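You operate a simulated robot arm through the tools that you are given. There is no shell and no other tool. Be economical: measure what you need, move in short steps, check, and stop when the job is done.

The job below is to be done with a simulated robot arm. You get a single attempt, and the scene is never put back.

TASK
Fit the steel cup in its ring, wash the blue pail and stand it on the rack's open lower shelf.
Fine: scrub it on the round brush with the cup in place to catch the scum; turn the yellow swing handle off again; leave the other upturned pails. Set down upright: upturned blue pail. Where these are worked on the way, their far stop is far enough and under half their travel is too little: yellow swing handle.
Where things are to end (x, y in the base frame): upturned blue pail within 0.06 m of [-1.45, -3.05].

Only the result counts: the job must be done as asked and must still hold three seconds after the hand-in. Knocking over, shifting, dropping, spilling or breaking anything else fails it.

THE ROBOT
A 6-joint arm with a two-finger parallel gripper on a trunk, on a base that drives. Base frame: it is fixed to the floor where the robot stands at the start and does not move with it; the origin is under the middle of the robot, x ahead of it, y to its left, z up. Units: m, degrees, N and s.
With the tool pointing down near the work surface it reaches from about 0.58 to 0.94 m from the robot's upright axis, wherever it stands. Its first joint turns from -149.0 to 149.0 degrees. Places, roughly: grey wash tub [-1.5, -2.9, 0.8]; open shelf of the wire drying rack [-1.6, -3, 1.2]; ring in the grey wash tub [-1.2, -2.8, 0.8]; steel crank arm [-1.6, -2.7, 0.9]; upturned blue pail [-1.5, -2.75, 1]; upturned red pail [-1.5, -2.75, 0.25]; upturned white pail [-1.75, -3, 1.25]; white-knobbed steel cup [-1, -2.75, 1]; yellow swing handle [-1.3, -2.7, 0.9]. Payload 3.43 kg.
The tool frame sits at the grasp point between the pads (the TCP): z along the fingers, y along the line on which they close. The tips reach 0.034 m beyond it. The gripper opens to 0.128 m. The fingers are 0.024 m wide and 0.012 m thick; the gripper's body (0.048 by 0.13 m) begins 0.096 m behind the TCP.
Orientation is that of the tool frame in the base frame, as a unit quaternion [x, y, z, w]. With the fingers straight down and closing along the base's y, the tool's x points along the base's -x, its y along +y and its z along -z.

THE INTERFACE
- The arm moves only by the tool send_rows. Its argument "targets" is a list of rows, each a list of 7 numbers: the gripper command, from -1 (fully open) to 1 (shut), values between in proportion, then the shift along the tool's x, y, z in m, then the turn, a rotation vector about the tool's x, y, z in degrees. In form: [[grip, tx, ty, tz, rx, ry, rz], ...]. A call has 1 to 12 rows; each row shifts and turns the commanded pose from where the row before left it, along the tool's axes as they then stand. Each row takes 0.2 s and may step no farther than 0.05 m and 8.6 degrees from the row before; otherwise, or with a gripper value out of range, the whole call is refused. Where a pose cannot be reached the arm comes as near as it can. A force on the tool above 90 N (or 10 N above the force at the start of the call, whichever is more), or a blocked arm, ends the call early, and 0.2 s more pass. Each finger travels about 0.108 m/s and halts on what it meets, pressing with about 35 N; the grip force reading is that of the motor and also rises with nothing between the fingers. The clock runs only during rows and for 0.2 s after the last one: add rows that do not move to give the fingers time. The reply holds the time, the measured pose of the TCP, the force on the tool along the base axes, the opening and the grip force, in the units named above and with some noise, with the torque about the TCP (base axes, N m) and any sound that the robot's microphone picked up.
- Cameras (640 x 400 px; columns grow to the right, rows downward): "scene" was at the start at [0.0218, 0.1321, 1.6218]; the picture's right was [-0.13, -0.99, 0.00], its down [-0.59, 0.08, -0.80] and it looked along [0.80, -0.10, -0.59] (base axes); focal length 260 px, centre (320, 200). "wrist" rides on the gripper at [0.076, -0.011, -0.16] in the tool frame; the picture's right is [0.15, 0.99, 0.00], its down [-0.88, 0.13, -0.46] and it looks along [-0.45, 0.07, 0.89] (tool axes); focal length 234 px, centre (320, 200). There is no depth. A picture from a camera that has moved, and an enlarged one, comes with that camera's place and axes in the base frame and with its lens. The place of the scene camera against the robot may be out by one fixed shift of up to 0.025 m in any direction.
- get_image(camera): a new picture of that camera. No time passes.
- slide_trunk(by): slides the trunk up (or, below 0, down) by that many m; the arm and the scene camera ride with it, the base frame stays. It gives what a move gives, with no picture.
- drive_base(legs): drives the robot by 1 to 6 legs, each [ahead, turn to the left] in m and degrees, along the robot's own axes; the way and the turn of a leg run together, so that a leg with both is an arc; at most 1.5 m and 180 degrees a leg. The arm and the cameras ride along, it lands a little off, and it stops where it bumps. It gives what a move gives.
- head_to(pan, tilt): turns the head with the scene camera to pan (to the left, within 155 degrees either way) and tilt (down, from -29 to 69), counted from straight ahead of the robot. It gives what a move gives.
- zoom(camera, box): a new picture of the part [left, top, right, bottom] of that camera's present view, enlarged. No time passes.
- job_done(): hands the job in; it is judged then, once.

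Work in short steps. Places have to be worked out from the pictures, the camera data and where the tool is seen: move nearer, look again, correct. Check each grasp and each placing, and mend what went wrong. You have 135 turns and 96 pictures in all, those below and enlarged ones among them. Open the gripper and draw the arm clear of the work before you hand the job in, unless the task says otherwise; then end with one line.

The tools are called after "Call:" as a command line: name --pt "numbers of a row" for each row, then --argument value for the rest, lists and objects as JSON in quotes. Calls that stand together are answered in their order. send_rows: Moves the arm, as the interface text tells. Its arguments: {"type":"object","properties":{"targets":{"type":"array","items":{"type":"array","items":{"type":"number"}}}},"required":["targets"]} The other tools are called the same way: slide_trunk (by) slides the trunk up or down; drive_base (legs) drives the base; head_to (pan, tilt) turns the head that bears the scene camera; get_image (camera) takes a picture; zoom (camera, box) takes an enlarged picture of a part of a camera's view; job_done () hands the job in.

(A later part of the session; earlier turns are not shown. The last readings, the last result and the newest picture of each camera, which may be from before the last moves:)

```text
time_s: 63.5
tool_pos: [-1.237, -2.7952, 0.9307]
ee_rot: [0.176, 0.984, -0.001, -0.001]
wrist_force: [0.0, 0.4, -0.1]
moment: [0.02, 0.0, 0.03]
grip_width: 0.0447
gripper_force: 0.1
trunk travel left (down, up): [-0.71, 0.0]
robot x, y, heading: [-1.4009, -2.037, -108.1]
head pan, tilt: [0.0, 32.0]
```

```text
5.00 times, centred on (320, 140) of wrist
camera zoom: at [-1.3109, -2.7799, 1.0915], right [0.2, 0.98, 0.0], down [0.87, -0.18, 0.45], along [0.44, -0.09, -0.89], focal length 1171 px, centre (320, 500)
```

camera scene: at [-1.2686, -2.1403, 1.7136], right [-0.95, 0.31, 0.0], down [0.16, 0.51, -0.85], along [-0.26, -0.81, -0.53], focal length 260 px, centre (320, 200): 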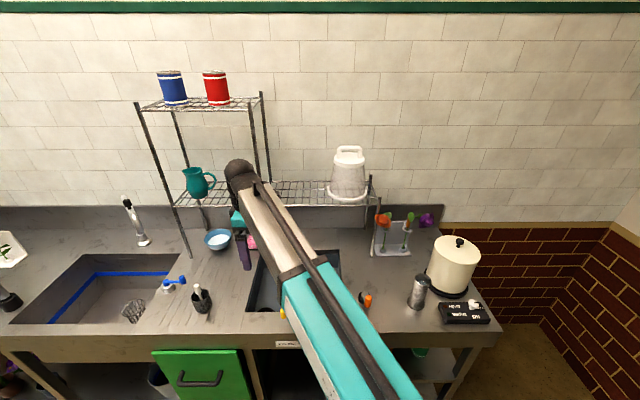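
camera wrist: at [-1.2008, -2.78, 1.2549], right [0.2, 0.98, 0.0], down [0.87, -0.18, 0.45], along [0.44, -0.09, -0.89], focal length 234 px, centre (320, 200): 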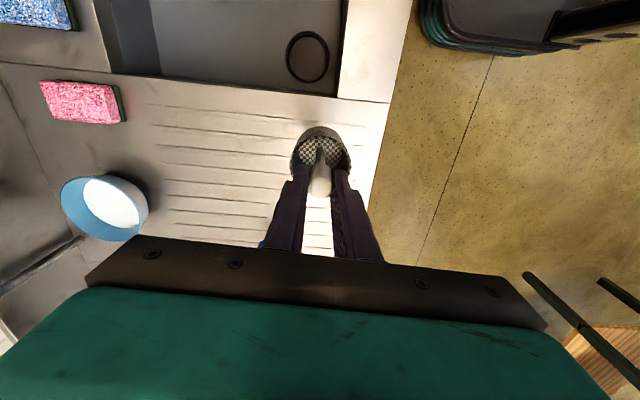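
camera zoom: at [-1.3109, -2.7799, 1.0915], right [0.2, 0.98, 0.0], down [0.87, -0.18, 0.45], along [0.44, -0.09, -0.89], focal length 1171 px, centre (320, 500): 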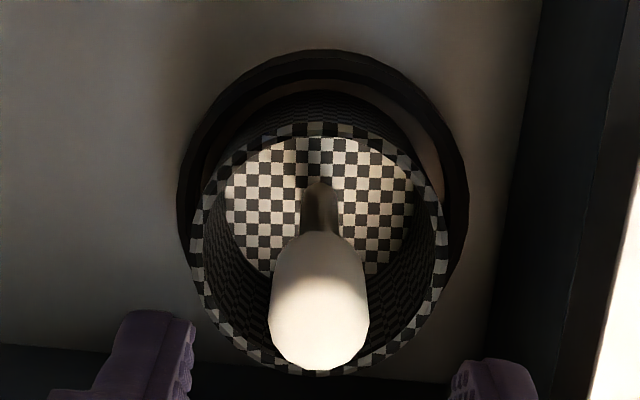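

The floor is visible between ring and cup wall all around: the cup is inside the ring, upright. I rise and go over to the yellow handle's knob (~(-1.30,-2.68)).

Call:
send_rows --pt "0.3 0 0 -0.015 0 0 0" --pt "0.3 0 0 -0.03 0 0 0" --pt "0.3 0 0 -0.03 0 0 0" --pt "0.3 0 0 -0.03 0 0 0" --pt "0.3 0 0 -0.015 0 0 0" --pt "0.3 0.015 0.012 0 0 0 0" --pt "0.3 0.025 0.022 0 0 0 0" --pt "0.3 0.025 0.022 0 0 0 0" --pt "0.3 0.022 0.018 0 0 0 0" --pt "0.3 0.01 0.01 0 0 0 0" --pt "0.3 0 0 0 0 0 0"

Call:
get_image --camera "wrist"

```text
time_s: 65.9
tool_pos: [-1.3005, -2.6816, 1.0502]
ee_rot: [0.176, 0.984, -0.001, -0.001]
wrist_force: [-0.5, 1.1, -1.2]
moment: [-0.03, 0.01, 0.02]
grip_width: 0.0446
gripper_force: 0.0
trunk travel left (down, up): [-0.71, 0.0]
robot x, y, heading: [-1.4025, -2.0332, -108.0]
head pan, tilt: [0.0, 32.0]
```

```text
61 pictures are left
camera wrist: at [-1.375, -2.6665, 1.2096], right [0.2, 0.98, 0.0], down [0.87, -0.18, 0.45], along [0.44, -0.09, -0.89], focal length 234 px, centre (320, 200)
```

wrist: 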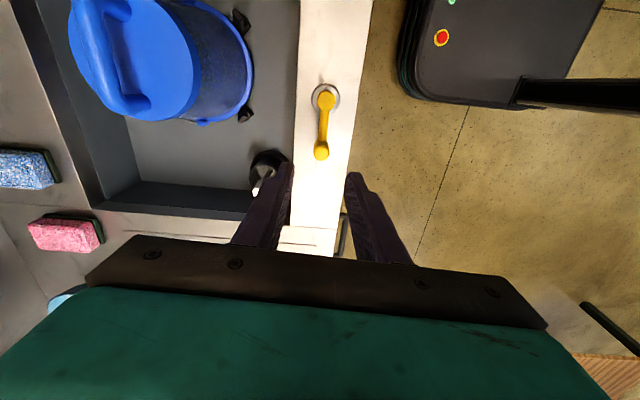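

Call:
zoom --camera "wrist" --box '[260, 70, 390, 200]'

```text
3.08 times, centred on (325, 135) of wrist
camera zoom: at [-1.375, -2.6665, 1.2096], right [0.2, 0.98, 0.0], down [0.87, -0.18, 0.45], along [0.44, -0.09, -0.89], focal length 720 px, centre (305, 400)
```

zoom: 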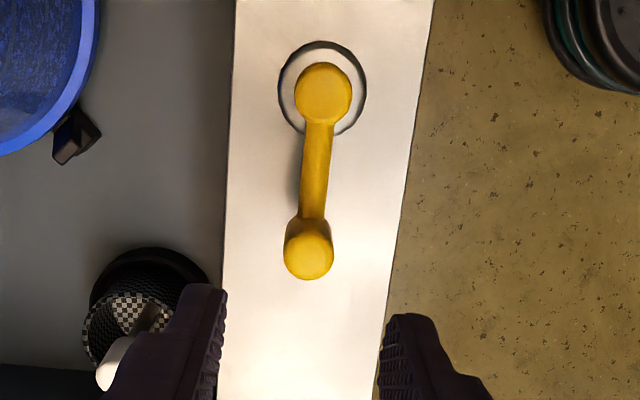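

Knob top at (-1.301,-2.679,0.94), pivot (-1.354,-2.663). I lower the fingers to straddle the knob as a fork.

Call:
send_rows --pt "0.3 0 0.002 0.015 0 0 0" --pt "0.3 0 0 0.025 0 0 0" --pt "0.3 0 0 0.03 0 0 0" --pt "0.3 0 0 0.02 0 0 0" --pt "0.3 0 0 0.013 0 0 0" --pt "0.5 0 0 0 0 0 0" --pt "0.5 0 0 0 0 0 0"

Call:
zoom --camera "wrist" --box '[220, 60, 420, 220]'

```text
time_s: 67.5
tool_pos: [-1.2994, -2.6801, 0.947]
ee_rot: [0.175, 0.984, 0.0, -0.001]
wrist_force: [0.7, 0.1, -0.3]
moment: [0.05, 0.03, 0.02]
grip_width: 0.032
gripper_force: 0.1
trunk travel left (down, up): [-0.71, 0.0]
robot x, y, heading: [-1.3989, -2.0341, -107.6]
head pan, tilt: [0.0, 32.0]
```

```text
2.50 times, centred on (320, 140) of wrist
camera zoom: at [-1.3741, -2.6653, 1.1078], right [0.2, 0.98, 0.0], down [0.87, -0.18, 0.45], along [0.44, -0.09, -0.89], focal length 585 px, centre (320, 350)
```

zoom: 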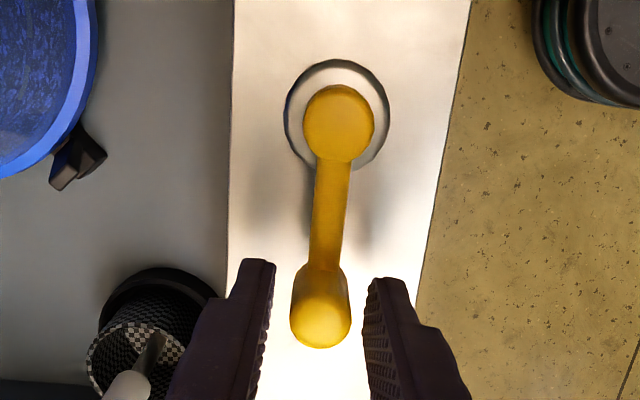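

Straddled. I try swinging the handle toward the front ~24°.

Call:
send_rows --pt "0.5 0.0002 0.004 0 0 0 -4" --pt "0.5 0.0005 0.0076 0 0 0 -8" --pt "0.5 0.0005 0.0076 0 0 0 -8" --pt "0.5 0.0005 0.0076 0 0 0 -8" --pt "0.5 0 0 0 0 0 0"

Call:
zoom --camera "wrist" --box '[220, 60, 420, 220]'

```text
time_s: 68.7
tool_pos: [-1.295, -2.6541, 0.9476]
ee_rot: [-0.069, 0.998, 0.0, -0.001]
wrist_force: [0.6, -0.2, 0.2]
moment: [-0.02, -0.04, 0.0]
grip_width: 0.0321
gripper_force: 0.3
trunk travel left (down, up): [-0.71, 0.0]
robot x, y, heading: [-1.4028, -2.0378, -108.2]
head pan, tilt: [0.0, 32.0]
```

```text
2.50 times, centred on (320, 140) of wrist
camera zoom: at [-1.3692, -2.6759, 1.1073], right [-0.28, 0.96, 0.0], down [0.86, 0.25, 0.45], along [0.44, 0.13, -0.89], focal length 585 px, centre (320, 350)
```

zoom: 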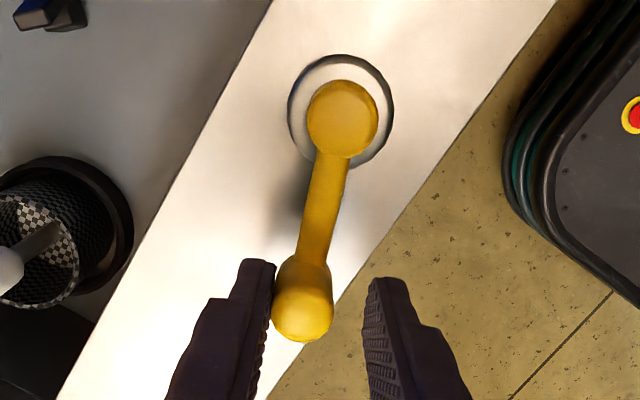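

It moves freely. I continue swinging toward the far stop.

Call:
send_rows --pt "0.5 0.0005 0.0076 0 0 0 -8" --pt "0.5 0.0005 0.0076 0 0 0 -8" --pt "0.5 0.0005 0.0076 0 0 0 -8" --pt "0.5 0.0005 0.0076 0 0 0 -8" --pt "0.5 0.0005 0.0076 0 0 0 -8" --pt "0.5 0.0005 0.0076 0 0 0 -8" --pt "0.5 0.0005 0.0076 0 0 0 -8" --pt "0.5 0 0 0 0 0 0"

Call:
zoom --camera "wrist" --box '[220, 60, 420, 220]'

```text
time_s: 70.5
tool_pos: [-1.3253, -2.6138, 0.9487]
ee_rot: [-0.529, 0.848, 0.0, -0.001]
wrist_force: [-0.1, 0.4, 0.3]
moment: [0.01, -0.02, 0.0]
grip_width: 0.0321
gripper_force: 0.2
trunk travel left (down, up): [-0.71, 0.0]
robot x, y, heading: [-1.4002, -2.0316, -107.9]
head pan, tilt: [0.0, 32.0]
```

```text
2.50 times, centred on (320, 140) of wrist
camera zoom: at [-1.3483, -2.6865, 1.1083], right [-0.95, 0.3, 0.0], down [0.27, 0.85, 0.45], along [0.14, 0.43, -0.89], focal length 585 px, centre (320, 350)
```

zoom: 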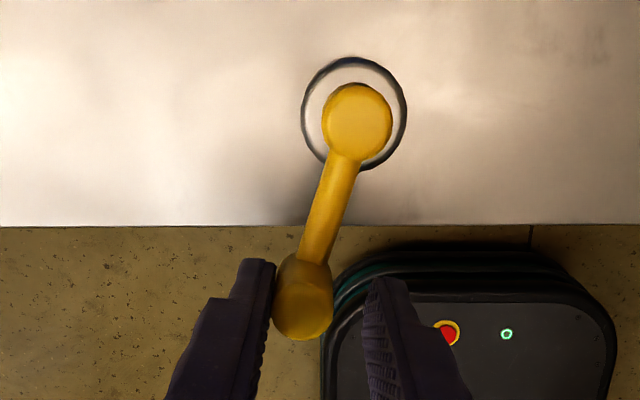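

About 75° so far with no stop felt; I go on a bit.

Call:
send_rows --pt "0.5 0.0005 0.0076 0 0 0 -8" --pt "0.5 0.0005 0.0076 0 0 0 -8" --pt "0.5 0.0005 0.0076 0 0 0 -8" --pt "0.5 0 0 0 0 0 0"

Call:
zoom --camera "wrist" --box '[220, 60, 420, 220]'

```text
time_s: 71.5
tool_pos: [-1.3429, -2.6076, 0.9462]
ee_rot: [-0.694, 0.72, -0.002, 0.001]
wrist_force: [28.6, -11.6, -1.7]
moment: [-0.33, -0.63, -0.04]
grip_width: 0.049
gripper_force: 14.7
trunk travel left (down, up): [-0.71, 0.0]
robot x, y, heading: [-1.4014, -2.0376, -107.8]
head pan, tilt: [0.0, 32.0]
```

```text
2.50 times, centred on (320, 140) of wrist
camera zoom: at [-1.3353, -2.6849, 1.1065], right [-0.99, -0.11, 0.0], down [-0.1, 0.89, 0.45], along [-0.05, 0.45, -0.89], focal length 585 px, centre (320, 350)
```

zoom: 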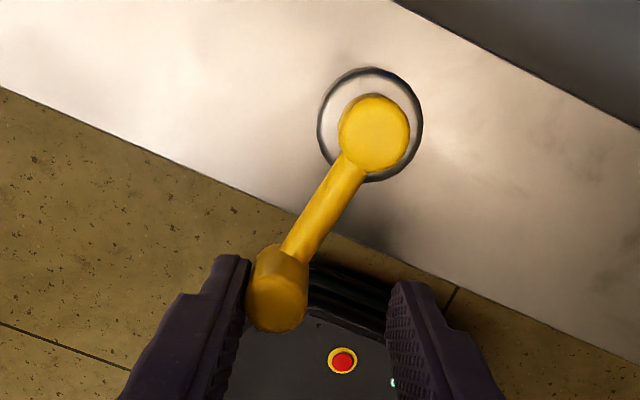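

The handle reached its far stop at ~90°. I back off the fork, lift and look over the scene.

Call:
send_rows --pt "0.3 0 -0.006 0 0 0 0" --pt "0.3 0 -0.002 0 0 0 0" --pt "0.3 0 0 -0.01 0 0 0" --pt "0.3 0 0 -0.02 0 0 0" --pt "0.3 0 0 -0.03 0 0 0" --pt "0.3 0 0 -0.03 0 0 0" --pt "0.3 0 0 -0.01 0 0 0" --pt "0.3 0 0 0 0 0 0"

Call:
get_image --camera "scene"

```text
time_s: 73.3
tool_pos: [-1.3404, -2.6076, 1.0477]
ee_rot: [-0.694, 0.72, 0.001, -0.001]
wrist_force: [0.3, 0.3, 0.1]
moment: [0.0, 0.01, 0.01]
grip_width: 0.0445
gripper_force: 0.0
trunk travel left (down, up): [-0.71, 0.0]
robot x, y, heading: [-1.3975, -2.0353, -107.9]
head pan, tilt: [0.0, 32.0]
```

```text
55 pictures are left
camera scene: at [-1.2681, -2.1387, 1.7137], right [-0.95, 0.31, 0.0], down [0.16, 0.5, -0.85], along [-0.26, -0.81, -0.53], focal length 260 px, centre (320, 200)
```

scene: 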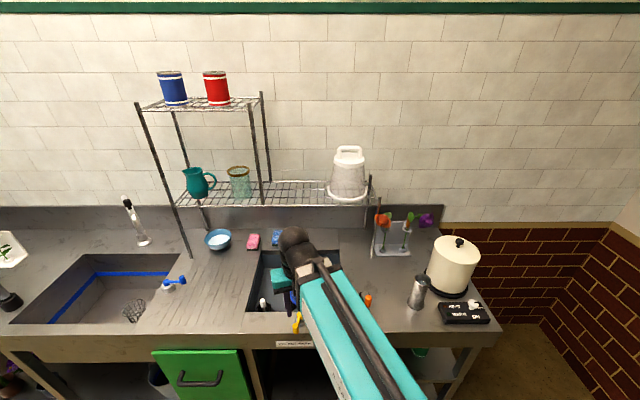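

Now I go over to the crank knob (≈(-1.575,-2.63)), squaring the tool on the way.

Call:
send_rows --pt "0.3 0.003 0.015 0 0 0 0" --pt "0.3 0.004 0.03 0 0 0 0" --pt "0.3 0.004 0.035 0 0 0 0" --pt "0.3 0.004 0.035 0 0 0 0" --pt "0.3 0.004 0.035 0 0 0 0" --pt "0.3 0.004 0.035 0 0 0 0" --pt "0.3 0.004 0.03 0 0 0 0" --pt "0.3 0.004 0.019 0 0 0 4" --pt "0.3 0 0 0 0 0 6" --pt "0.3 0 0 0 0 0 6" --pt "0.3 0 0 0 0 0 0"

Call:
get_image --camera "wrist"

```text
time_s: 75.7
tool_pos: [-1.3992, -2.6189, 1.0479]
ee_rot: [-0.586, 0.811, 0.0, -0.001]
wrist_force: [-0.6, 0.0, -0.9]
moment: [-0.01, -0.01, -0.01]
grip_width: 0.0445
gripper_force: 0.0
out of reach, approached as far as the arm can: row 2, 3, 4, 5, 6, 7
trunk travel left (down, up): [-0.71, 0.0]
robot x, y, heading: [-1.4038, -2.0383, -108.1]
head pan, tilt: [0.0, 32.0]
```

```text
54 pictures are left
camera wrist: at [-1.412, -2.6951, 1.208], right [-0.99, 0.17, 0.0], down [0.15, 0.88, 0.45], along [0.08, 0.45, -0.89], focal length 234 px, centre (320, 200)
```

wrist: 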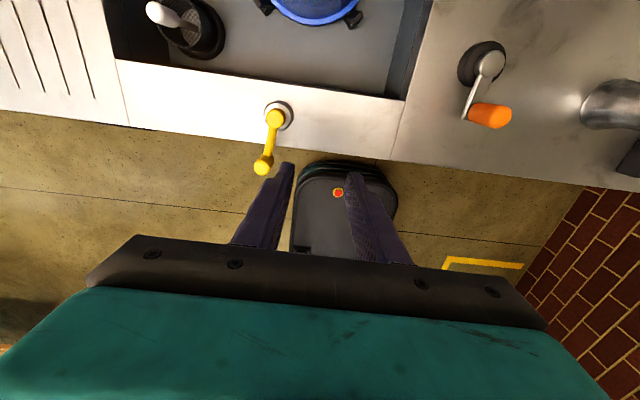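

The knob is too near the robot for the arm. I back the base off 0.17 m and then move over the crank knob.

Call:
drive_base --legs '[[-0.17, 0]]'

Call:
send_rows --pt "0.3 0.012 0.008 0 0 0 0" --pt "0.3 0.025 0.018 0 0 0 0" --pt "0.3 0.03 0.021 0 0 0 0" --pt "0.3 0.03 0.021 0 0 0 0" --pt "0.3 0.03 0.021 0 0 0 0" --pt "0.3 0.03 0.021 0 0 0 0" --pt "0.3 0.03 0.021 0 0 0 0" --pt "0.3 0.03 0.018 0 0 0 0" --pt "0.3 0.017 0.011 0 0 0 0" --pt "0.3 0 0 0 0 0 0"

Call:
get_image --camera "wrist"

```text
time_s: 77.3
tool_pos: [-1.3461, -2.4562, 1.0486]
ee_rot: [-0.586, 0.811, 0.0, -0.001]
wrist_force: [0.4, 1.3, 0.2]
moment: [-0.04, -0.01, 0.01]
grip_width: 0.0451
gripper_force: 0.0
trunk travel left (down, up): [-0.71, 0.0]
robot x, y, heading: [-1.3476, -1.8727, -107.8]
head pan, tilt: [0.0, 32.0]
```

```text
time_s: 79.5
tool_pos: [-1.5141, -2.6424, 1.0472]
ee_rot: [-0.578, 0.816, 0.001, -0.003]
wrist_force: [0.7, 0.1, 0.4]
moment: [-0.03, 0.02, 0.03]
grip_width: 0.0448
gripper_force: 0.1
out of reach, approached as far as the arm can: row 6, 7, 8, 9
trunk travel left (down, up): [-0.71, 0.0]
robot x, y, heading: [-1.3434, -1.8698, -108.1]
head pan, tilt: [0.0, 32.0]
```

```text
53 pictures are left
camera wrist: at [-1.5274, -2.7173, 1.2076], right [-0.98, 0.19, 0.01], down [0.17, 0.87, 0.45], along [0.08, 0.45, -0.89], focal length 234 px, centre (320, 200)
```

wrist: 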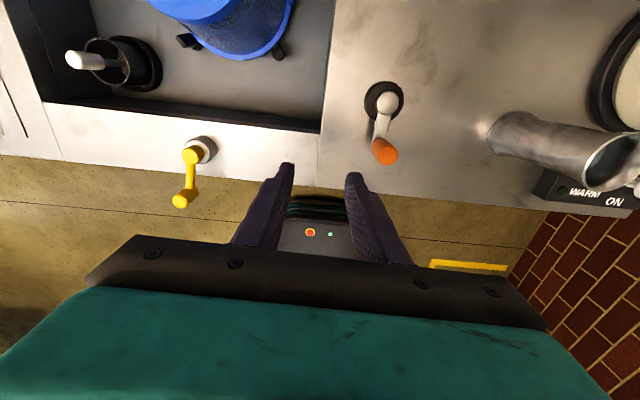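

That orientation is at the last joint's limit. I turn the tool back by +32° and then move over the knob at (-1.583,-2.633).

Call:
send_rows --pt "0.3 0 0 0 0 0 4" --pt "0.3 0 0 0 0 0 8" --pt "0.3 0 0 0 0 0 8" --pt "0.3 0 0 0 0 0 8" --pt "0.3 0 0 0 0 0 4" --pt "0.3 0.008 0.008 0 0 0 0" --pt "0.3 0.015 0.016 0 0 0 0" --pt "0.3 0.015 0.016 0 0 0 0" --pt "0.3 0.01 0.01 0 0 0 0" --pt "0.3 0 0 0 0 0 0"

Call:
get_image --camera "wrist"

```text
time_s: 81.7
tool_pos: [-1.5837, -2.634, 1.0469]
ee_rot: [-0.34, 0.941, 0.001, -0.001]
wrist_force: [-0.9, -0.4, -0.2]
moment: [-0.01, 0.03, 0.05]
grip_width: 0.0448
gripper_force: 0.0
trunk travel left (down, up): [-0.71, 0.0]
robot x, y, heading: [-1.3453, -1.8742, -108.2]
head pan, tilt: [0.0, 32.0]
```

```text
52 pictures are left
camera wrist: at [-1.6343, -2.6918, 1.2069], right [-0.75, 0.67, 0.0], down [0.59, 0.66, 0.45], along [0.3, 0.34, -0.89], focal length 234 px, centre (320, 200)
```

wrist: 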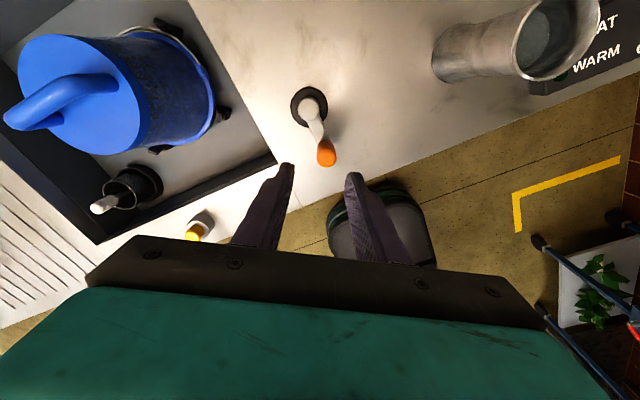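

Aligned within millimetres. I lower around the knob.

Call:
send_rows --pt "0.3 0 0.004 0.015 0 0 0" --pt "0.3 0 0 0.025 0 0 0" --pt "0.3 0 0 0.025 0 0 0" --pt "0.3 0 0 0.012 0 0 0" --pt "0.45 0 0 0 0 0 0" --pt "0.45 0 0 0 0 0 0"

Call:
zoom --camera "wrist" --box '[220, 60, 420, 220]'

```text
time_s: 83.1
tool_pos: [-1.5835, -2.6314, 0.9709]
ee_rot: [-0.34, 0.941, 0.001, -0.001]
wrist_force: [0.1, -0.7, -0.4]
moment: [0.0, 0.02, 0.02]
grip_width: 0.0354
gripper_force: 0.1
trunk travel left (down, up): [-0.71, 0.0]
robot x, y, heading: [-1.3463, -1.8732, -108.2]
head pan, tilt: [0.0, 32.0]
```

```text
2.50 times, centred on (320, 140) of wrist
camera zoom: at [-1.6347, -2.6894, 1.1311], right [-0.74, 0.67, 0.0], down [0.59, 0.66, 0.45], along [0.3, 0.34, -0.89], focal length 585 px, centre (320, 350)
```

zoom: 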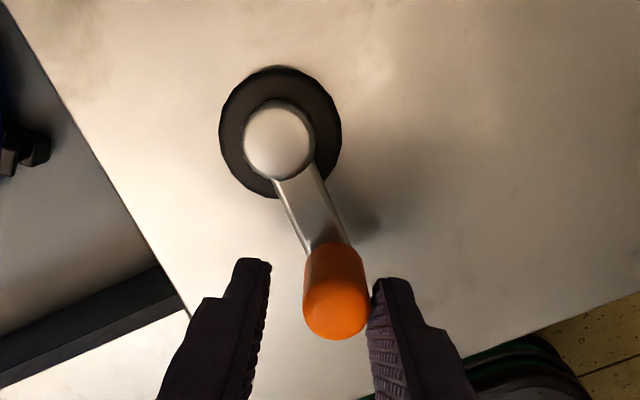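

Hub (-1.607,-2.679), crank radius 46 mm. I centre the fork on the knob and crank clockwise about 95°.

Call:
send_rows --pt "0.45 0.0097 0.003 0 0 0 0" --pt "0.45 -0.0017 -0.0032 0 0 0 4" --pt "0.45 -0.0033 -0.0063 0 0 0 8" --pt "0.45 -0.0032 -0.0063 0 0 0 8" --pt "0.45 -0.0031 -0.0064 0 0 0 8" --pt "0.45 -0.003 -0.0064 0 0 0 8" --pt "0.45 -0.0029 -0.0064 0 0 0 8" --pt "0.45 -0.0028 -0.0065 0 0 0 8" --pt "0.45 -0.0027 -0.0065 0 0 0 8" --pt "0.45 -0.0026 -0.0066 0 0 0 8" --pt "0.45 -0.0025 -0.0066 0 0 0 8" --pt "0.45 0 0 0 0 0 0"

Call:
zoom --camera "wrist" --box '[160, 0, 480, 220]'

```text
time_s: 85.7
tool_pos: [-1.563, -2.6875, 0.9714]
ee_rot: [0.313, 0.95, 0.0, -0.001]
wrist_force: [0.4, -0.1, -0.1]
moment: [-0.01, 0.05, -0.03]
grip_width: 0.0353
gripper_force: 0.0
trunk travel left (down, up): [-0.71, 0.0]
robot x, y, heading: [-1.3473, -1.8705, -108.0]
head pan, tilt: [0.0, 32.0]
```

```text
1.82 times, centred on (320, 110) of wrist
camera zoom: at [-1.6295, -2.6519, 1.1323], right [0.47, 0.88, 0.0], down [0.79, -0.42, 0.45], along [0.4, -0.21, -0.89], focal length 426 px, centre (320, 364)
```

zoom: 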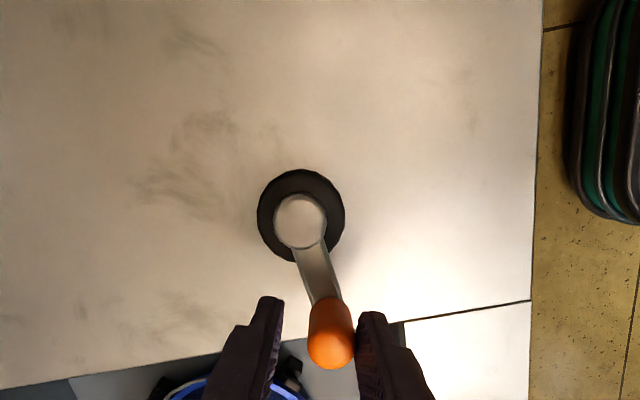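

The crank turns freely with the fork. I continue the turn.

Call:
send_rows --pt "0.45 -0.0025 -0.0066 0 0 0 8" --pt "0.45 -0.0024 -0.0066 0 0 0 8" --pt "0.45 -0.0023 -0.0066 0 0 0 8" --pt "0.45 -0.0023 -0.0067 0 0 0 8" --pt "0.45 -0.0022 -0.0067 0 0 0 8" --pt "0.45 -0.0021 -0.0067 0 0 0 8" --pt "0.45 -0.002 -0.0068 0 0 0 8" --pt "0.45 -0.0019 -0.0068 0 0 0 8" --pt "0.45 -0.0018 -0.0068 0 0 0 8" --pt "0.45 -0.0017 -0.0068 0 0 0 8" --pt "0.45 -0.0016 -0.0069 0 0 0 8" --pt "0.45 -0.0015 -0.0069 0 0 0 8"

Call:
get_image --camera "wrist"

```text
time_s: 88.3
tool_pos: [-1.6295, -2.7212, 0.9707]
ee_rot: [0.915, 0.404, -0.001, -0.001]
wrist_force: [0.1, -0.8, 0.0]
moment: [0.01, -0.01, 0.02]
grip_width: 0.0353
gripper_force: 0.2
trunk travel left (down, up): [-0.71, 0.0]
robot x, y, heading: [-1.3496, -1.8738, -107.8]
head pan, tilt: [0.0, 32.0]
```

```text
49 pictures are left
camera wrist: at [-1.5862, -2.6576, 1.131], right [0.83, -0.56, 0.0], down [-0.5, -0.74, 0.46], along [-0.26, -0.38, -0.89], focal length 234 px, centre (320, 200)
```

wrist: 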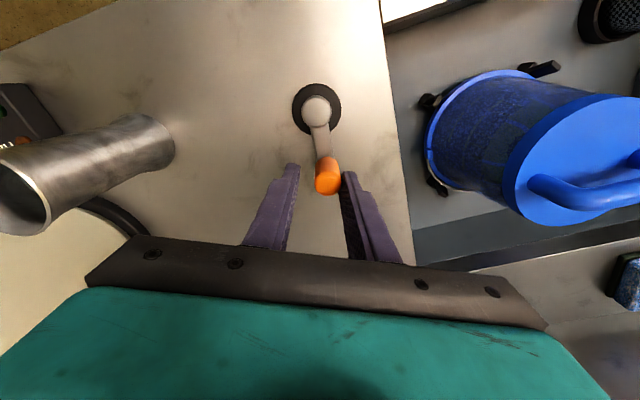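

Cranking goes well and the pail's bar direction is consistent with it turning too. I continue; the canister top (~1.01) stays below the gripper body.

Call:
send_rows --pt "0.45 -0.0012 -0.007 0 0 0 8" --pt "0.45 -0.0011 -0.007 0 0 0 8" --pt "0.45 -0.001 -0.007 0 0 0 8" --pt "0.45 -0.0009 -0.007 0 0 0 8" --pt "0.45 -0.0008 -0.007 0 0 0 8" --pt "0.45 -0.0007 -0.007 0 0 0 8" --pt "0.45 -0.0006 -0.007 0 0 0 8" --pt "0.45 -0.0005 -0.007 0 0 0 8" --pt "0.45 -0.0004 -0.007 0 0 0 8" --pt "0.45 -0.0003 -0.007 0 0 0 8" --pt "0.45 -0.0002 -0.007 0 0 0 8"

Call:
get_image --camera "wrist"

Call:
zoom --camera "scene" --box '[220, 180, 460, 330]'

```text
time_s: 90.7
tool_pos: [-1.644, -2.6528, 0.971]
ee_rot: [0.938, -0.346, -0.001, 0.0]
wrist_force: [0.1, -0.4, -0.5]
moment: [-0.01, -0.01, 0.02]
grip_width: 0.0351
gripper_force: 0.1
trunk travel left (down, up): [-0.71, 0.0]
robot x, y, heading: [-1.3489, -1.8751, -108.1]
head pan, tilt: [0.0, 32.0]
```

```text
48 pictures are left
camera wrist: at [-1.5785, -2.6942, 1.1304], right [-0.53, -0.85, 0.0], down [-0.75, 0.47, 0.46], along [-0.39, 0.24, -0.89], focal length 234 px, centre (320, 200)
```

wrist: 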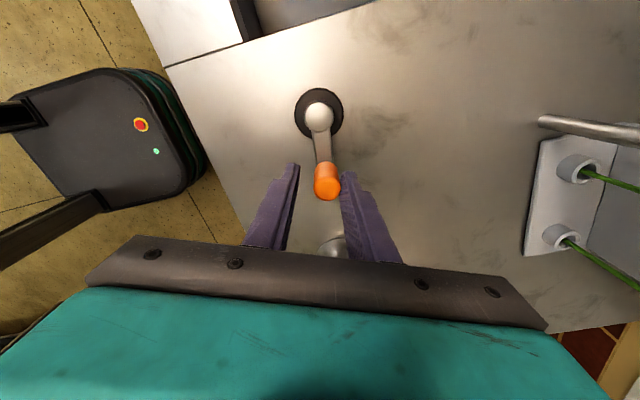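

```text
2.67 times, centred on (340, 255) of scene
camera zoom: at [-1.2155, -1.9761, 1.7137], right [-0.95, 0.31, 0.0], down [0.16, 0.5, -0.85], along [-0.26, -0.81, -0.53], focal length 693 px, centre (267, 53)
```

zoom: 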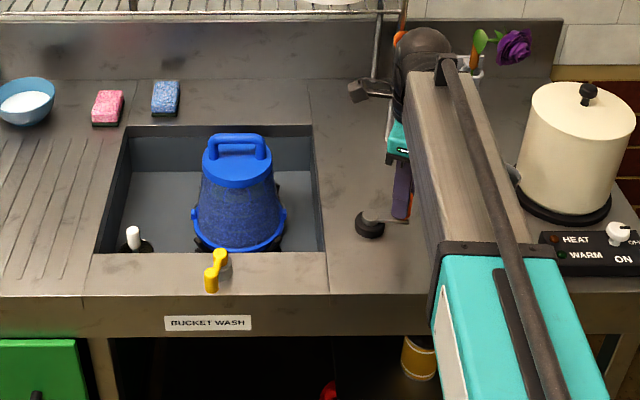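

The pail itself stays still while the crank turns (brush inside). To add turns faster I clamp the knob and circle without turning the tool; first a half turn as a test.

Call:
send_rows --pt "0.45 0 0 -0.006 0 0 0" --pt "0.8 0 0 0 0 0 0" --pt "0.8 0 0 0 0 0 0" --pt "0.8 0.0013 -0.0159 0 0 0 0" --pt "0.8 0.0067 -0.0145 0 0 0 0" --pt "0.8 0.0113 -0.0114 0 0 0 0" --pt "0.8 0.0145 -0.0068 0 0 0 0" --pt "0.8 0.0159 -0.0015 0 0 0 0" --pt "0.8 0.0155 0.0041 0 0 0 0" --pt "0.8 0 0 0 0 0 0"

Call:
zoom --camera "wrist" --box '[160, 0, 480, 220]'

```text
time_s: 92.9
tool_pos: [-1.5553, -2.6621, 0.9769]
ee_rot: [0.939, -0.343, 0.004, -0.003]
wrist_force: [42.6, 14.5, -23.2]
moment: [-0.03, -1.37, -0.08]
grip_width: 0.0221
gripper_force: 44.6
trunk travel left (down, up): [-0.71, 0.0]
robot x, y, heading: [-1.3459, -1.8741, -107.6]
head pan, tilt: [0.0, 32.0]
```

```text
1.82 times, centred on (320, 110) of wrist
camera zoom: at [-1.4923, -2.7036, 1.1376], right [-0.53, -0.85, -0.01], down [-0.76, 0.47, 0.45], along [-0.38, 0.24, -0.89], focal length 426 px, centre (320, 364)
```

zoom: 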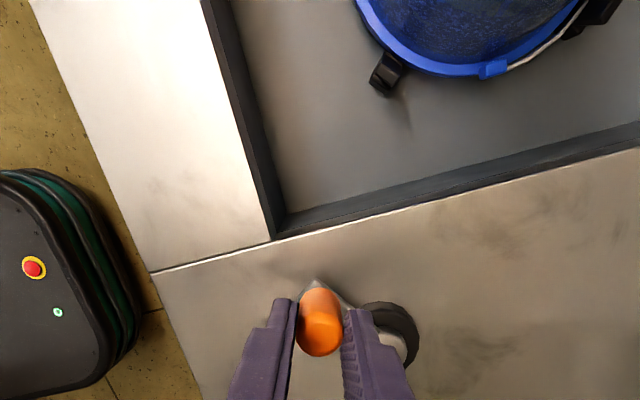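

It works, with some radial strain: hub is nearer (-1.600,-2.680), r≈49 mm. I correct and continue 200°.

Call:
send_rows --pt "0.8 0.0099 -0.0048 0 0 0 0" --pt "0.8 0.0131 0.0108 0 0 0 0" --pt "0.8 0.0086 0.0146 0 0 0 0" --pt "0.8 0.0031 0.0167 0 0 0 0" --pt "0.8 -0.0028 0.0168 0 0 0 0" --pt "0.8 -0.0084 0.0148 0 0 0 0" --pt "0.8 -0.0129 0.011 0 0 0 0" --pt "0.8 -0.0159 0.006 0 0 0 0" --pt "0.8 -0.017 0.0001 0 0 0 0" --pt "0.8 -0.016 -0.0057 0 0 0 0" --pt "0.8 -0.0131 -0.0108 0 0 0 0" --pt "0.8 0 0 0 0 0 0"

Call:
zoom --camera "wrist" --box '[160, 0, 480, 220]'

```text
time_s: 95.5
tool_pos: [-1.6525, -2.6807, 0.9777]
ee_rot: [0.939, -0.345, -0.002, 0.002]
wrist_force: [-14.8, -2.2, 10.2]
moment: [-0.38, -0.17, 0.04]
grip_width: 0.0219
gripper_force: 44.4
trunk travel left (down, up): [-0.71, 0.0]
robot x, y, heading: [-1.3443, -1.8719, -107.8]
head pan, tilt: [0.0, 32.0]
```

```text
1.82 times, centred on (320, 110) of wrist
camera zoom: at [-1.5868, -2.7219, 1.1372], right [-0.53, -0.85, 0.0], down [-0.75, 0.47, 0.46], along [-0.39, 0.24, -0.89], focal length 426 px, centre (320, 364)
```

zoom: 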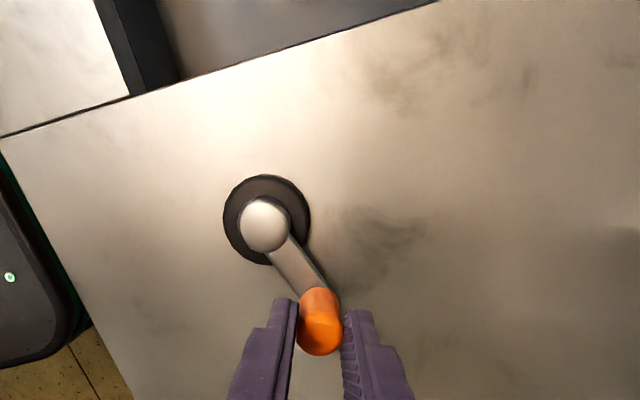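

Smooth. Another full turn.

Call:
send_rows --pt "0.8 -0.0111 -0.0234 0 0 0 0" --pt "0.8 0.0021 -0.0258 0 0 0 0" --pt "0.8 0.0147 -0.0213 0 0 0 0" --pt "0.8 0.0234 -0.0111 0 0 0 0" --pt "0.8 0.0258 0.0021 0 0 0 0" --pt "0.8 0.0213 0.0147 0 0 0 0" --pt "0.8 0.0111 0.0234 0 0 0 0" --pt "0.8 -0.0021 0.0258 0 0 0 0" --pt "0.8 -0.0147 0.0213 0 0 0 0" --pt "0.8 -0.0234 0.0111 0 0 0 0" --pt "0.8 -0.0258 -0.0021 0 0 0 0" --pt "0.8 -0.0213 -0.0147 0 0 0 0"

Call:
zoom --camera "scene" --box '[220, 180, 460, 330]'

```text
time_s: 98.1
tool_pos: [-1.6527, -2.6783, 0.9769]
ee_rot: [0.939, -0.345, -0.001, 0.001]
wrist_force: [-13.6, 0.6, 8.8]
moment: [-0.66, -0.47, 0.02]
grip_width: 0.0219
gripper_force: 44.8
trunk travel left (down, up): [-0.71, 0.0]
robot x, y, heading: [-1.3499, -1.8733, -108.1]
head pan, tilt: [0.0, 32.0]
```

```text
2.67 times, centred on (340, 255) of scene
camera zoom: at [-1.2169, -1.9746, 1.714], right [-0.95, 0.31, 0.0], down [0.16, 0.5, -0.85], along [-0.26, -0.81, -0.53], focal length 693 px, centre (267, 53)
```

zoom: 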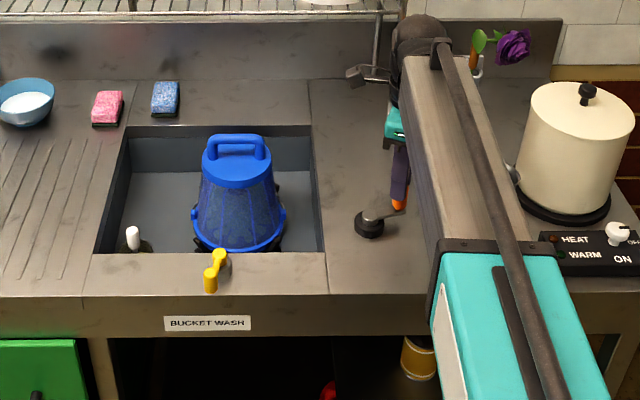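

The pail looks cleaner (speckle fading). Two more turns.

Call:
send_rows --pt "0.8 -0.0111 -0.0234 0 0 0 0" --pt "0.8 0.0021 -0.0258 0 0 0 0" --pt "0.8 0.0147 -0.0213 0 0 0 0" --pt "0.8 0.0234 -0.0111 0 0 0 0" --pt "0.8 0.0258 0.0021 0 0 0 0" --pt "0.8 0.0213 0.0147 0 0 0 0" --pt "0.8 0.0111 0.0234 0 0 0 0" --pt "0.8 -0.0021 0.0258 0 0 0 0" --pt "0.8 -0.0147 0.0213 0 0 0 0" --pt "0.8 -0.0234 0.0111 0 0 0 0" --pt "0.8 -0.0258 -0.0021 0 0 0 0" --pt "0.8 -0.0213 -0.0147 0 0 0 0"

Call:
zoom --camera "scene" --box '[260, 210, 360, 290]'

Call:
send_rows --pt "0.8 -0.0111 -0.0234 0 0 0 0" --pt "0.8 0.0021 -0.0258 0 0 0 0" --pt "0.8 0.0147 -0.0213 0 0 0 0" --pt "0.8 0.0234 -0.0111 0 0 0 0" --pt "0.8 0.0258 0.0021 0 0 0 0" --pt "0.8 0.0213 0.0147 0 0 0 0" --pt "0.8 0.0111 0.0234 0 0 0 0" --pt "0.8 -0.0021 0.0258 0 0 0 0" --pt "0.8 -0.0147 0.0213 0 0 0 0" --pt "0.8 -0.0234 0.0111 0 0 0 0" --pt "0.8 -0.0258 -0.0021 0 0 0 0" --pt "0.8 -0.0213 -0.0147 0 0 0 0"

Call:
zoom --camera "scene" --box '[260, 210, 360, 290]'

```text
time_s: 100.7
tool_pos: [-1.6535, -2.6803, 0.9768]
ee_rot: [0.939, -0.343, 0.0, 0.001]
wrist_force: [-2.6, 0.4, -3.1]
moment: [-0.87, -0.85, 0.02]
grip_width: 0.0218
gripper_force: 45.0
trunk travel left (down, up): [-0.71, 0.0]
robot x, y, heading: [-1.3503, -1.8713, -108.4]
head pan, tilt: [0.0, 32.0]
```

```text
5.00 times, centred on (310, 250) of scene
camera zoom: at [-1.2162, -1.9764, 1.7138], right [-0.95, 0.31, 0.0], down [0.16, 0.5, -0.85], along [-0.26, -0.81, -0.53], focal length 1299 px, centre (370, -50)
```

zoom: 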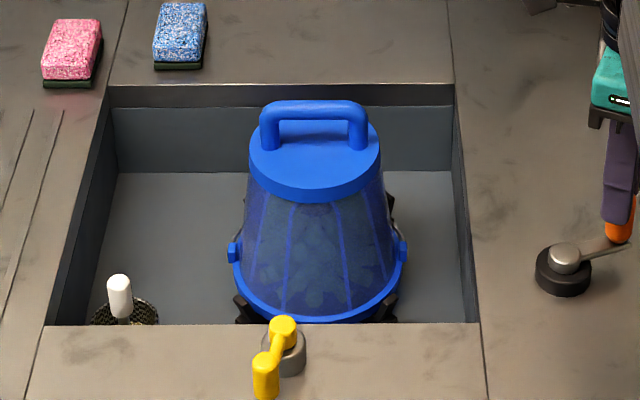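

```text
time_s: 103.3
tool_pos: [-1.653, -2.6807, 0.9768]
ee_rot: [0.939, -0.344, -0.001, 0.002]
wrist_force: [-11.4, 1.4, 7.8]
moment: [-0.77, -0.62, 0.0]
grip_width: 0.0219
gripper_force: 44.2
trunk travel left (down, up): [-0.71, 0.0]
robot x, y, heading: [-1.3468, -1.8731, -108.1]
head pan, tilt: [0.0, 32.0]
```

```text
5.00 times, centred on (310, 250) of scene
camera zoom: at [-1.2168, -1.9749, 1.7139], right [-0.95, 0.31, 0.0], down [0.16, 0.5, -0.85], along [-0.26, -0.81, -0.53], focal length 1299 px, centre (370, -50)
```

zoom: 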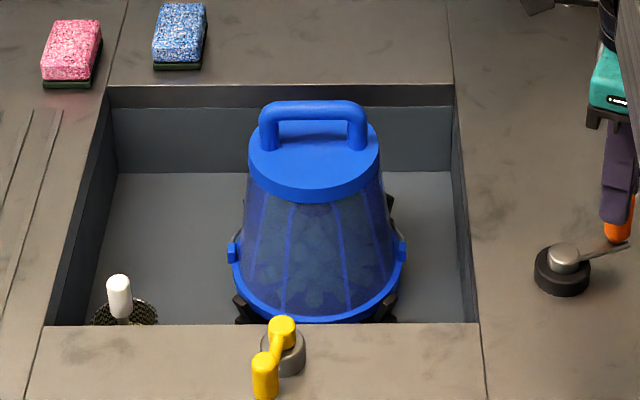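

Clean: the brush now shows through the translucent pail and nothing changes further. I release the crank, lift and turn the tool back toward neutral.

Call:
send_rows --pt "0.3 0 0 0 0 0 0" --pt "0.3 0 0 0 0 0 0" --pt "0.3 0 0 -0.015 0 0 0" --pt "0.3 0 0 -0.03 0 0 0" --pt "0.3 0 0 -0.03 0 0 0" --pt "0.3 0 0 -0.02 0 0 -4" --pt "0.3 0 0 0 0 0 -8.4" --pt "0.3 0 0 0 0 0 -8.4" --pt "0.3 0 0 0 0 0 -8.4" --pt "0.3 0 0 0 0 0 -8.4" --pt "0.3 0 0 0 0 0 -8.4" --pt "0.3 0 0 0 0 0 -8.4"

Call:
send_rows --pt "0.3 0 0 0 0 0 -8.4" --pt "0.3 0 0 0 0 0 -8.4" --pt "0.3 0 0 0 0 0 -8.4" --pt "0.3 0 0 0 0 0 -8.4" --pt "0.3 0 0 0 0 0 -8.4" --pt "0.3 0 0 0 0 0 -8.4" --pt "0.3 0 0 0 0 0 -8" --pt "0.3 0 0 0 0 0 0"

```text
time_s: 105.9
tool_pos: [-1.6505, -2.6795, 1.0718]
ee_rot: [0.992, 0.125, -0.001, 0.001]
wrist_force: [0.3, 0.7, -0.3]
moment: [0.0, 0.02, 0.01]
grip_width: 0.0449
gripper_force: 0.1
trunk travel left (down, up): [-0.71, 0.0]
robot x, y, heading: [-1.3458, -1.8736, -108.0]
head pan, tilt: [0.0, 32.0]
```

```text
time_s: 107.7
tool_pos: [-1.6497, -2.6805, 1.0738]
ee_rot: [0.806, 0.592, -0.001, -0.001]
wrist_force: [0.4, 0.1, -0.6]
moment: [-0.03, 0.0, 0.0]
grip_width: 0.0448
gripper_force: 0.2
trunk travel left (down, up): [-0.71, 0.0]
robot x, y, heading: [-1.3488, -1.8711, -107.8]
head pan, tilt: [0.0, 32.0]
```

Now over to the yellow knob (≈(-1.337,-2.611)).

Call:
send_rows --pt "0.3 0.007 0.012 0 0 0 0" --pt "0.3 0.016 0.028 0 0 0 0" --pt "0.3 0.02 0.034 0 0 0 0" --pt "0.3 0.02 0.035 0 0 0 0" --pt "0.3 0.02 0.035 0 0 0 0" --pt "0.3 0.02 0.035 0 0 0 0" --pt "0.3 0.02 0.035 0 0 0 0" --pt "0.3 0.02 0.033 0 0 0 0" --pt "0.3 0.012 0.02 0 0 0 0" --pt "0.3 0.005 0.0105 0 0 0 0" --pt "0.3 0 0 0 0 0 0"

Call:
zoom --camera "wrist" --box '[200, 60, 440, 220]'

```text
time_s: 110.1
tool_pos: [-1.3342, -2.6104, 1.0691]
ee_rot: [0.806, 0.591, -0.002, 0.0]
wrist_force: [0.7, 0.3, 0.0]
moment: [-0.02, 0.01, 0.0]
grip_width: 0.0448
gripper_force: 0.1
trunk travel left (down, up): [-0.71, 0.0]
robot x, y, heading: [-1.3489, -1.8713, -107.7]
head pan, tilt: [0.0, 32.0]
```

```text
2.50 times, centred on (320, 140) of wrist
camera zoom: at [-1.3217, -2.5356, 1.2287], right [0.99, -0.16, 0.0], down [-0.14, -0.88, 0.46], along [-0.07, -0.45, -0.89], focal length 585 px, centre (320, 350)
```

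zoom: 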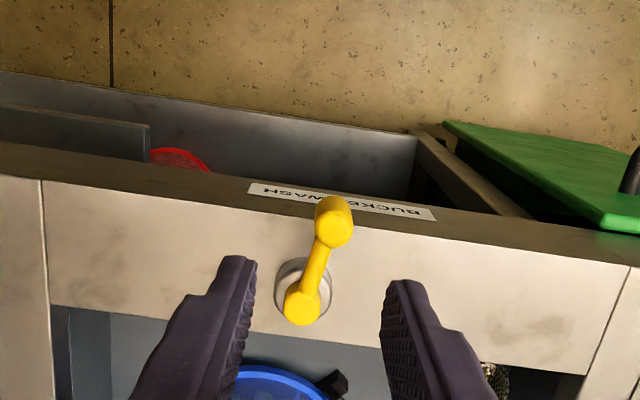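

Knob at (-1.325,-2.612). I lower the fork over it.

Call:
send_rows --pt "0.3 0.001 0.009 0.01 0 0 0" --pt "0.3 0 0 0.025 0 0 0" --pt "0.3 0 0 0.03 0 0 0" --pt "0.3 0 0 0.03 0 0 0" --pt "0.3 0 0 0.02 0 0 0" --pt "0.3 0 0 0.007 0 0 0" --pt "0.5 0 0 0 0 0 0" --pt "0.5 0 0 0 0 0 0"

Call:
zoom --camera "wrist" --box '[220, 60, 420, 220]'

```text
time_s: 111.9
tool_pos: [-1.3272, -2.6121, 0.9474]
ee_rot: [0.806, 0.592, -0.001, -0.001]
wrist_force: [-0.6, 0.1, -0.1]
moment: [-0.01, 0.02, 0.02]
grip_width: 0.0322
gripper_force: 0.1
trunk travel left (down, up): [-0.71, 0.0]
robot x, y, heading: [-1.3477, -1.8729, -107.8]
head pan, tilt: [0.0, 32.0]
```

```text
2.50 times, centred on (320, 140) of wrist
camera zoom: at [-1.3141, -2.537, 1.1075], right [0.99, -0.16, 0.0], down [-0.14, -0.88, 0.46], along [-0.07, -0.45, -0.89], focal length 585 px, centre (320, 350)
```

zoom: 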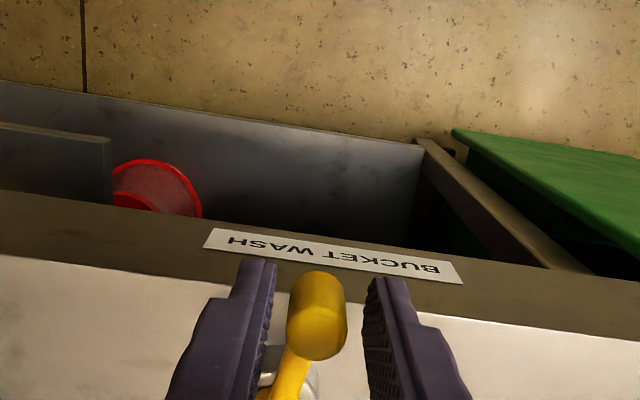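

Straddled. I swing it clockwise back to off.

Call:
send_rows --pt "0.5 -0.001 0.0037 0 0 0 4" --pt "0.5 -0.0021 0.0075 0 0 0 8" --pt "0.5 -0.0021 0.0075 0 0 0 8" --pt "0.5 -0.0021 0.0075 0 0 0 8" --pt "0.5 -0.0021 0.0075 0 0 0 8" --pt "0.5 -0.0021 0.0075 0 0 0 8" --pt "0.5 -0.0021 0.0075 0 0 0 8" --pt "0.5 -0.0021 0.0075 0 0 0 8" --pt "0.5 -0.0021 0.0075 0 0 0 8" --pt "0.5 -0.0021 0.0075 0 0 0 8" --pt "0.5 0 0 0 0 0 0"

Call:
get_image --camera "wrist"

```text
time_s: 114.3
tool_pos: [-1.3018, -2.6772, 0.9497]
ee_rot: [1.0, -0.032, -0.001, 0.001]
wrist_force: [-1.2, -0.2, -0.3]
moment: [-0.01, 0.0, -0.01]
grip_width: 0.0322
gripper_force: 0.5
trunk travel left (down, up): [-0.71, 0.0]
robot x, y, heading: [-1.3477, -1.8734, -108.1]
head pan, tilt: [0.0, 32.0]
```

```text
39 pictures are left
camera wrist: at [-1.2253, -2.6714, 1.1096], right [0.08, -1.0, 0.0], down [-0.89, -0.07, 0.46], along [-0.46, -0.04, -0.89], focal length 234 px, centre (320, 200)
```

wrist: 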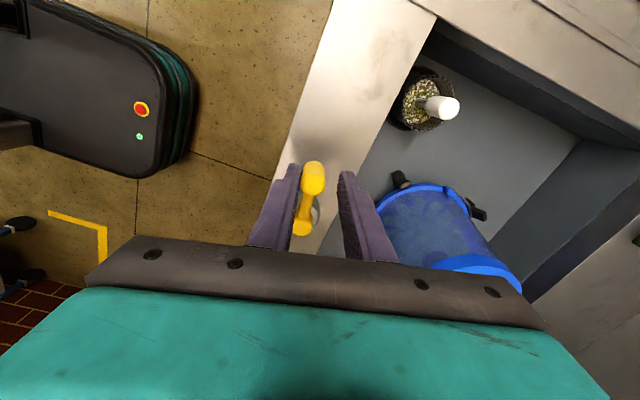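

Scum collected in the cup. I push slightly further to the off stop.

Call:
send_rows --pt "0.5 -0.002 0.005 0 0 0 5" --pt "0.5 -0.002 0.005 0 0 0 5" --pt "0.5 -0.001 0.004 0 0 0 3" --pt "0.5 0 0 0 0 0 0"

```text
time_s: 115.3
tool_pos: [-1.3095, -2.6885, 0.9494]
ee_rot: [0.99, -0.143, -0.001, 0.0]
wrist_force: [3.9, 11.5, -4.6]
moment: [0.28, -0.1, 0.05]
grip_width: 0.0389
gripper_force: 5.6
trunk travel left (down, up): [-0.71, 0.0]
robot x, y, heading: [-1.3499, -1.8727, -108.1]
head pan, tilt: [0.0, 32.0]
```

The stop is felt: handle is off. I back off, lift, and rotate the tool toward the pail-grasp orientation (camera to the right).

Call:
send_rows --pt "0.3 0.001 -0.006 0 0 0 0" --pt "0.3 0.001 -0.003 0 0 0 0" --pt "0.3 0 0 -0.015 0 0 0" --pt "0.3 0 0 -0.03 0 0 0" --pt "0.3 0 0 -0.03 0 0 0" --pt "0.3 0 0 -0.025 0 0 0" --pt "0.3 0 0 -0.01 0 0 -4" --pt "0.3 0 0 0 0 0 -8.4" --pt "0.3 0 0 0 0 0 -8.4" --pt "0.3 0 0 0 0 0 -8.4" --pt "0.3 0 0 0 0 0 -8.4" --pt "0.3 0 0 0 0 0 -8.4"

Call:
send_rows --pt "0.3 0 0 0 0 0 -8.4" --pt "0.3 0 0 0 0 0 -8.4" --pt "0.3 0 0 0 0 0 -8.4" --pt "0.3 0 0 0 0 0 -8.4" --pt "0.3 0 0 0 0 0 -8.4" --pt "0.3 0 0 0 0 0 -8.4" --pt "0.3 0 0 0 0 0 -8.4" --pt "0.3 0 0 0 0 0 -8.4" --pt "0.3 0 0 0 0 0 -8.4" --pt "0.3 0 0 0 0 0 -8.4" --pt "0.3 0 0 0 0 0 -8.4" --pt "0.3 0 0 0 0 0 -8.4"

Call:
send_rows --pt "0.3 0 0 0 0 0 -8.4" --pt "0.3 0 0 0 0 0 -8.4" --pt "0.3 0 0 0 0 0 -8.4" --pt "0.3 0 0 0 0 0 -5.6" --pt "0.3 0 0 0 0 0 0"

Call:
get_image --camera "wrist"

```text
time_s: 117.9
tool_pos: [-1.3038, -2.6824, 1.0595]
ee_rot: [0.967, 0.256, -0.001, 0.0]
wrist_force: [0.2, 0.2, 0.4]
moment: [-0.01, 0.01, 0.01]
grip_width: 0.0444
gripper_force: 0.2
trunk travel left (down, up): [-0.71, 0.0]
robot x, y, heading: [-1.3502, -1.8739, -108.1]
head pan, tilt: [0.0, 32.0]
```

```text
time_s: 120.5
tool_pos: [-1.3027, -2.681, 1.0595]
ee_rot: [0.418, 0.908, 0.0, -0.001]
wrist_force: [-0.3, -0.1, 0.0]
moment: [0.04, 0.02, 0.01]
grip_width: 0.0447
gripper_force: 0.0
trunk travel left (down, up): [-0.71, 0.0]
robot x, y, heading: [-1.349, -1.8694, -108.0]
head pan, tilt: [0.0, 32.0]
```

```text
time_s: 121.7
tool_pos: [-1.3047, -2.6806, 1.0599]
ee_rot: [0.163, 0.987, 0.0, -0.001]
wrist_force: [-0.1, 0.7, 0.1]
moment: [0.0, -0.02, -0.03]
grip_width: 0.0449
gripper_force: 0.1
trunk travel left (down, up): [-0.71, 0.0]
robot x, y, heading: [-1.3454, -1.8717, -108.1]
head pan, tilt: [0.0, 32.0]
```

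```text
38 pictures are left
camera wrist: at [-1.3788, -2.6673, 1.2194], right [0.18, 0.98, 0.0], down [0.88, -0.16, 0.45], along [0.45, -0.08, -0.89], focal length 234 px, centre (320, 200)
```

wrist: 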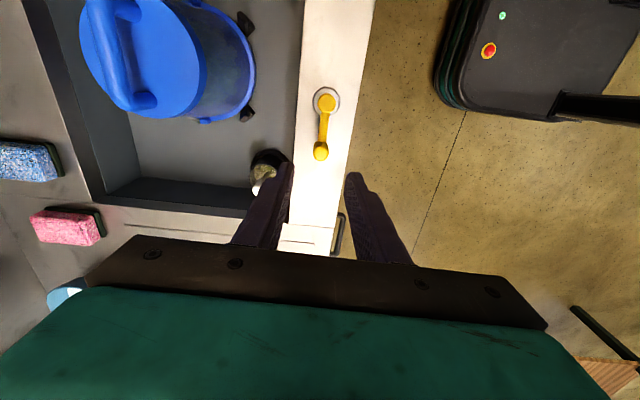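

Yellow handle is back where it began. The pail's bar is near (-1.432,-2.812,1.01). I move in front of it and tilt the fingers to point nearly horizontally forward.

Call:
send_rows --pt "0.5 0.01 -0.006 0 0 0 0" --pt "0.5 0.025 -0.01 0 0 0 0" --pt "0.5 0.025 -0.01 0 0 0 0" --pt "0.5 0.019 -0.01 0 0 0 0" --pt "0.5 0 0 0 4 0 0" --pt "0.5 0 0 0 8 0 0" --pt "0.5 0 0 0 8 0 0" --pt "0.5 0 0 0 8 0 0" --pt "0.5 0 0 0 8 0 0" --pt "0.5 0 0 0 8 0 0" --pt "0.5 0 0 0 8 0 0" --pt "0.5 0 0 0 0 0 0"

Call:
get_image --camera "wrist"

```text
time_s: 124.3
tool_pos: [-1.3899, -2.6889, 1.0589]
ee_rot: [0.146, 0.886, -0.434, -0.072]
wrist_force: [0.0, -0.8, -0.4]
moment: [0.0, 0.01, 0.0]
grip_width: 0.0317
gripper_force: 0.1
trunk travel left (down, up): [-0.71, 0.0]
robot x, y, heading: [-1.3509, -1.8752, -108.0]
head pan, tilt: [0.0, 32.0]
```

```text
37 pictures are left
camera wrist: at [-1.4234, -2.5526, 1.1673], right [0.06, 0.62, -0.78], down [0.98, 0.13, 0.17], along [0.21, -0.77, -0.6], focal length 234 px, centre (320, 200)
```

wrist: 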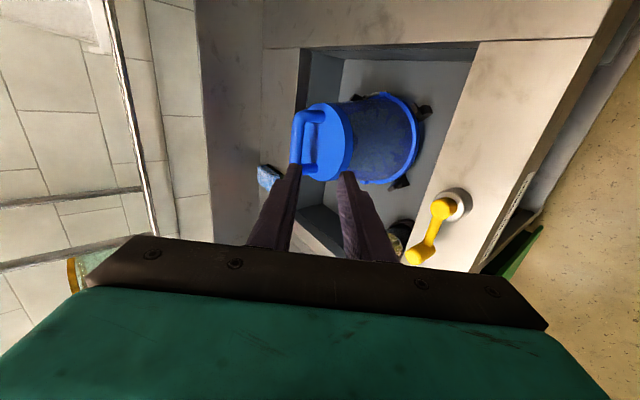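

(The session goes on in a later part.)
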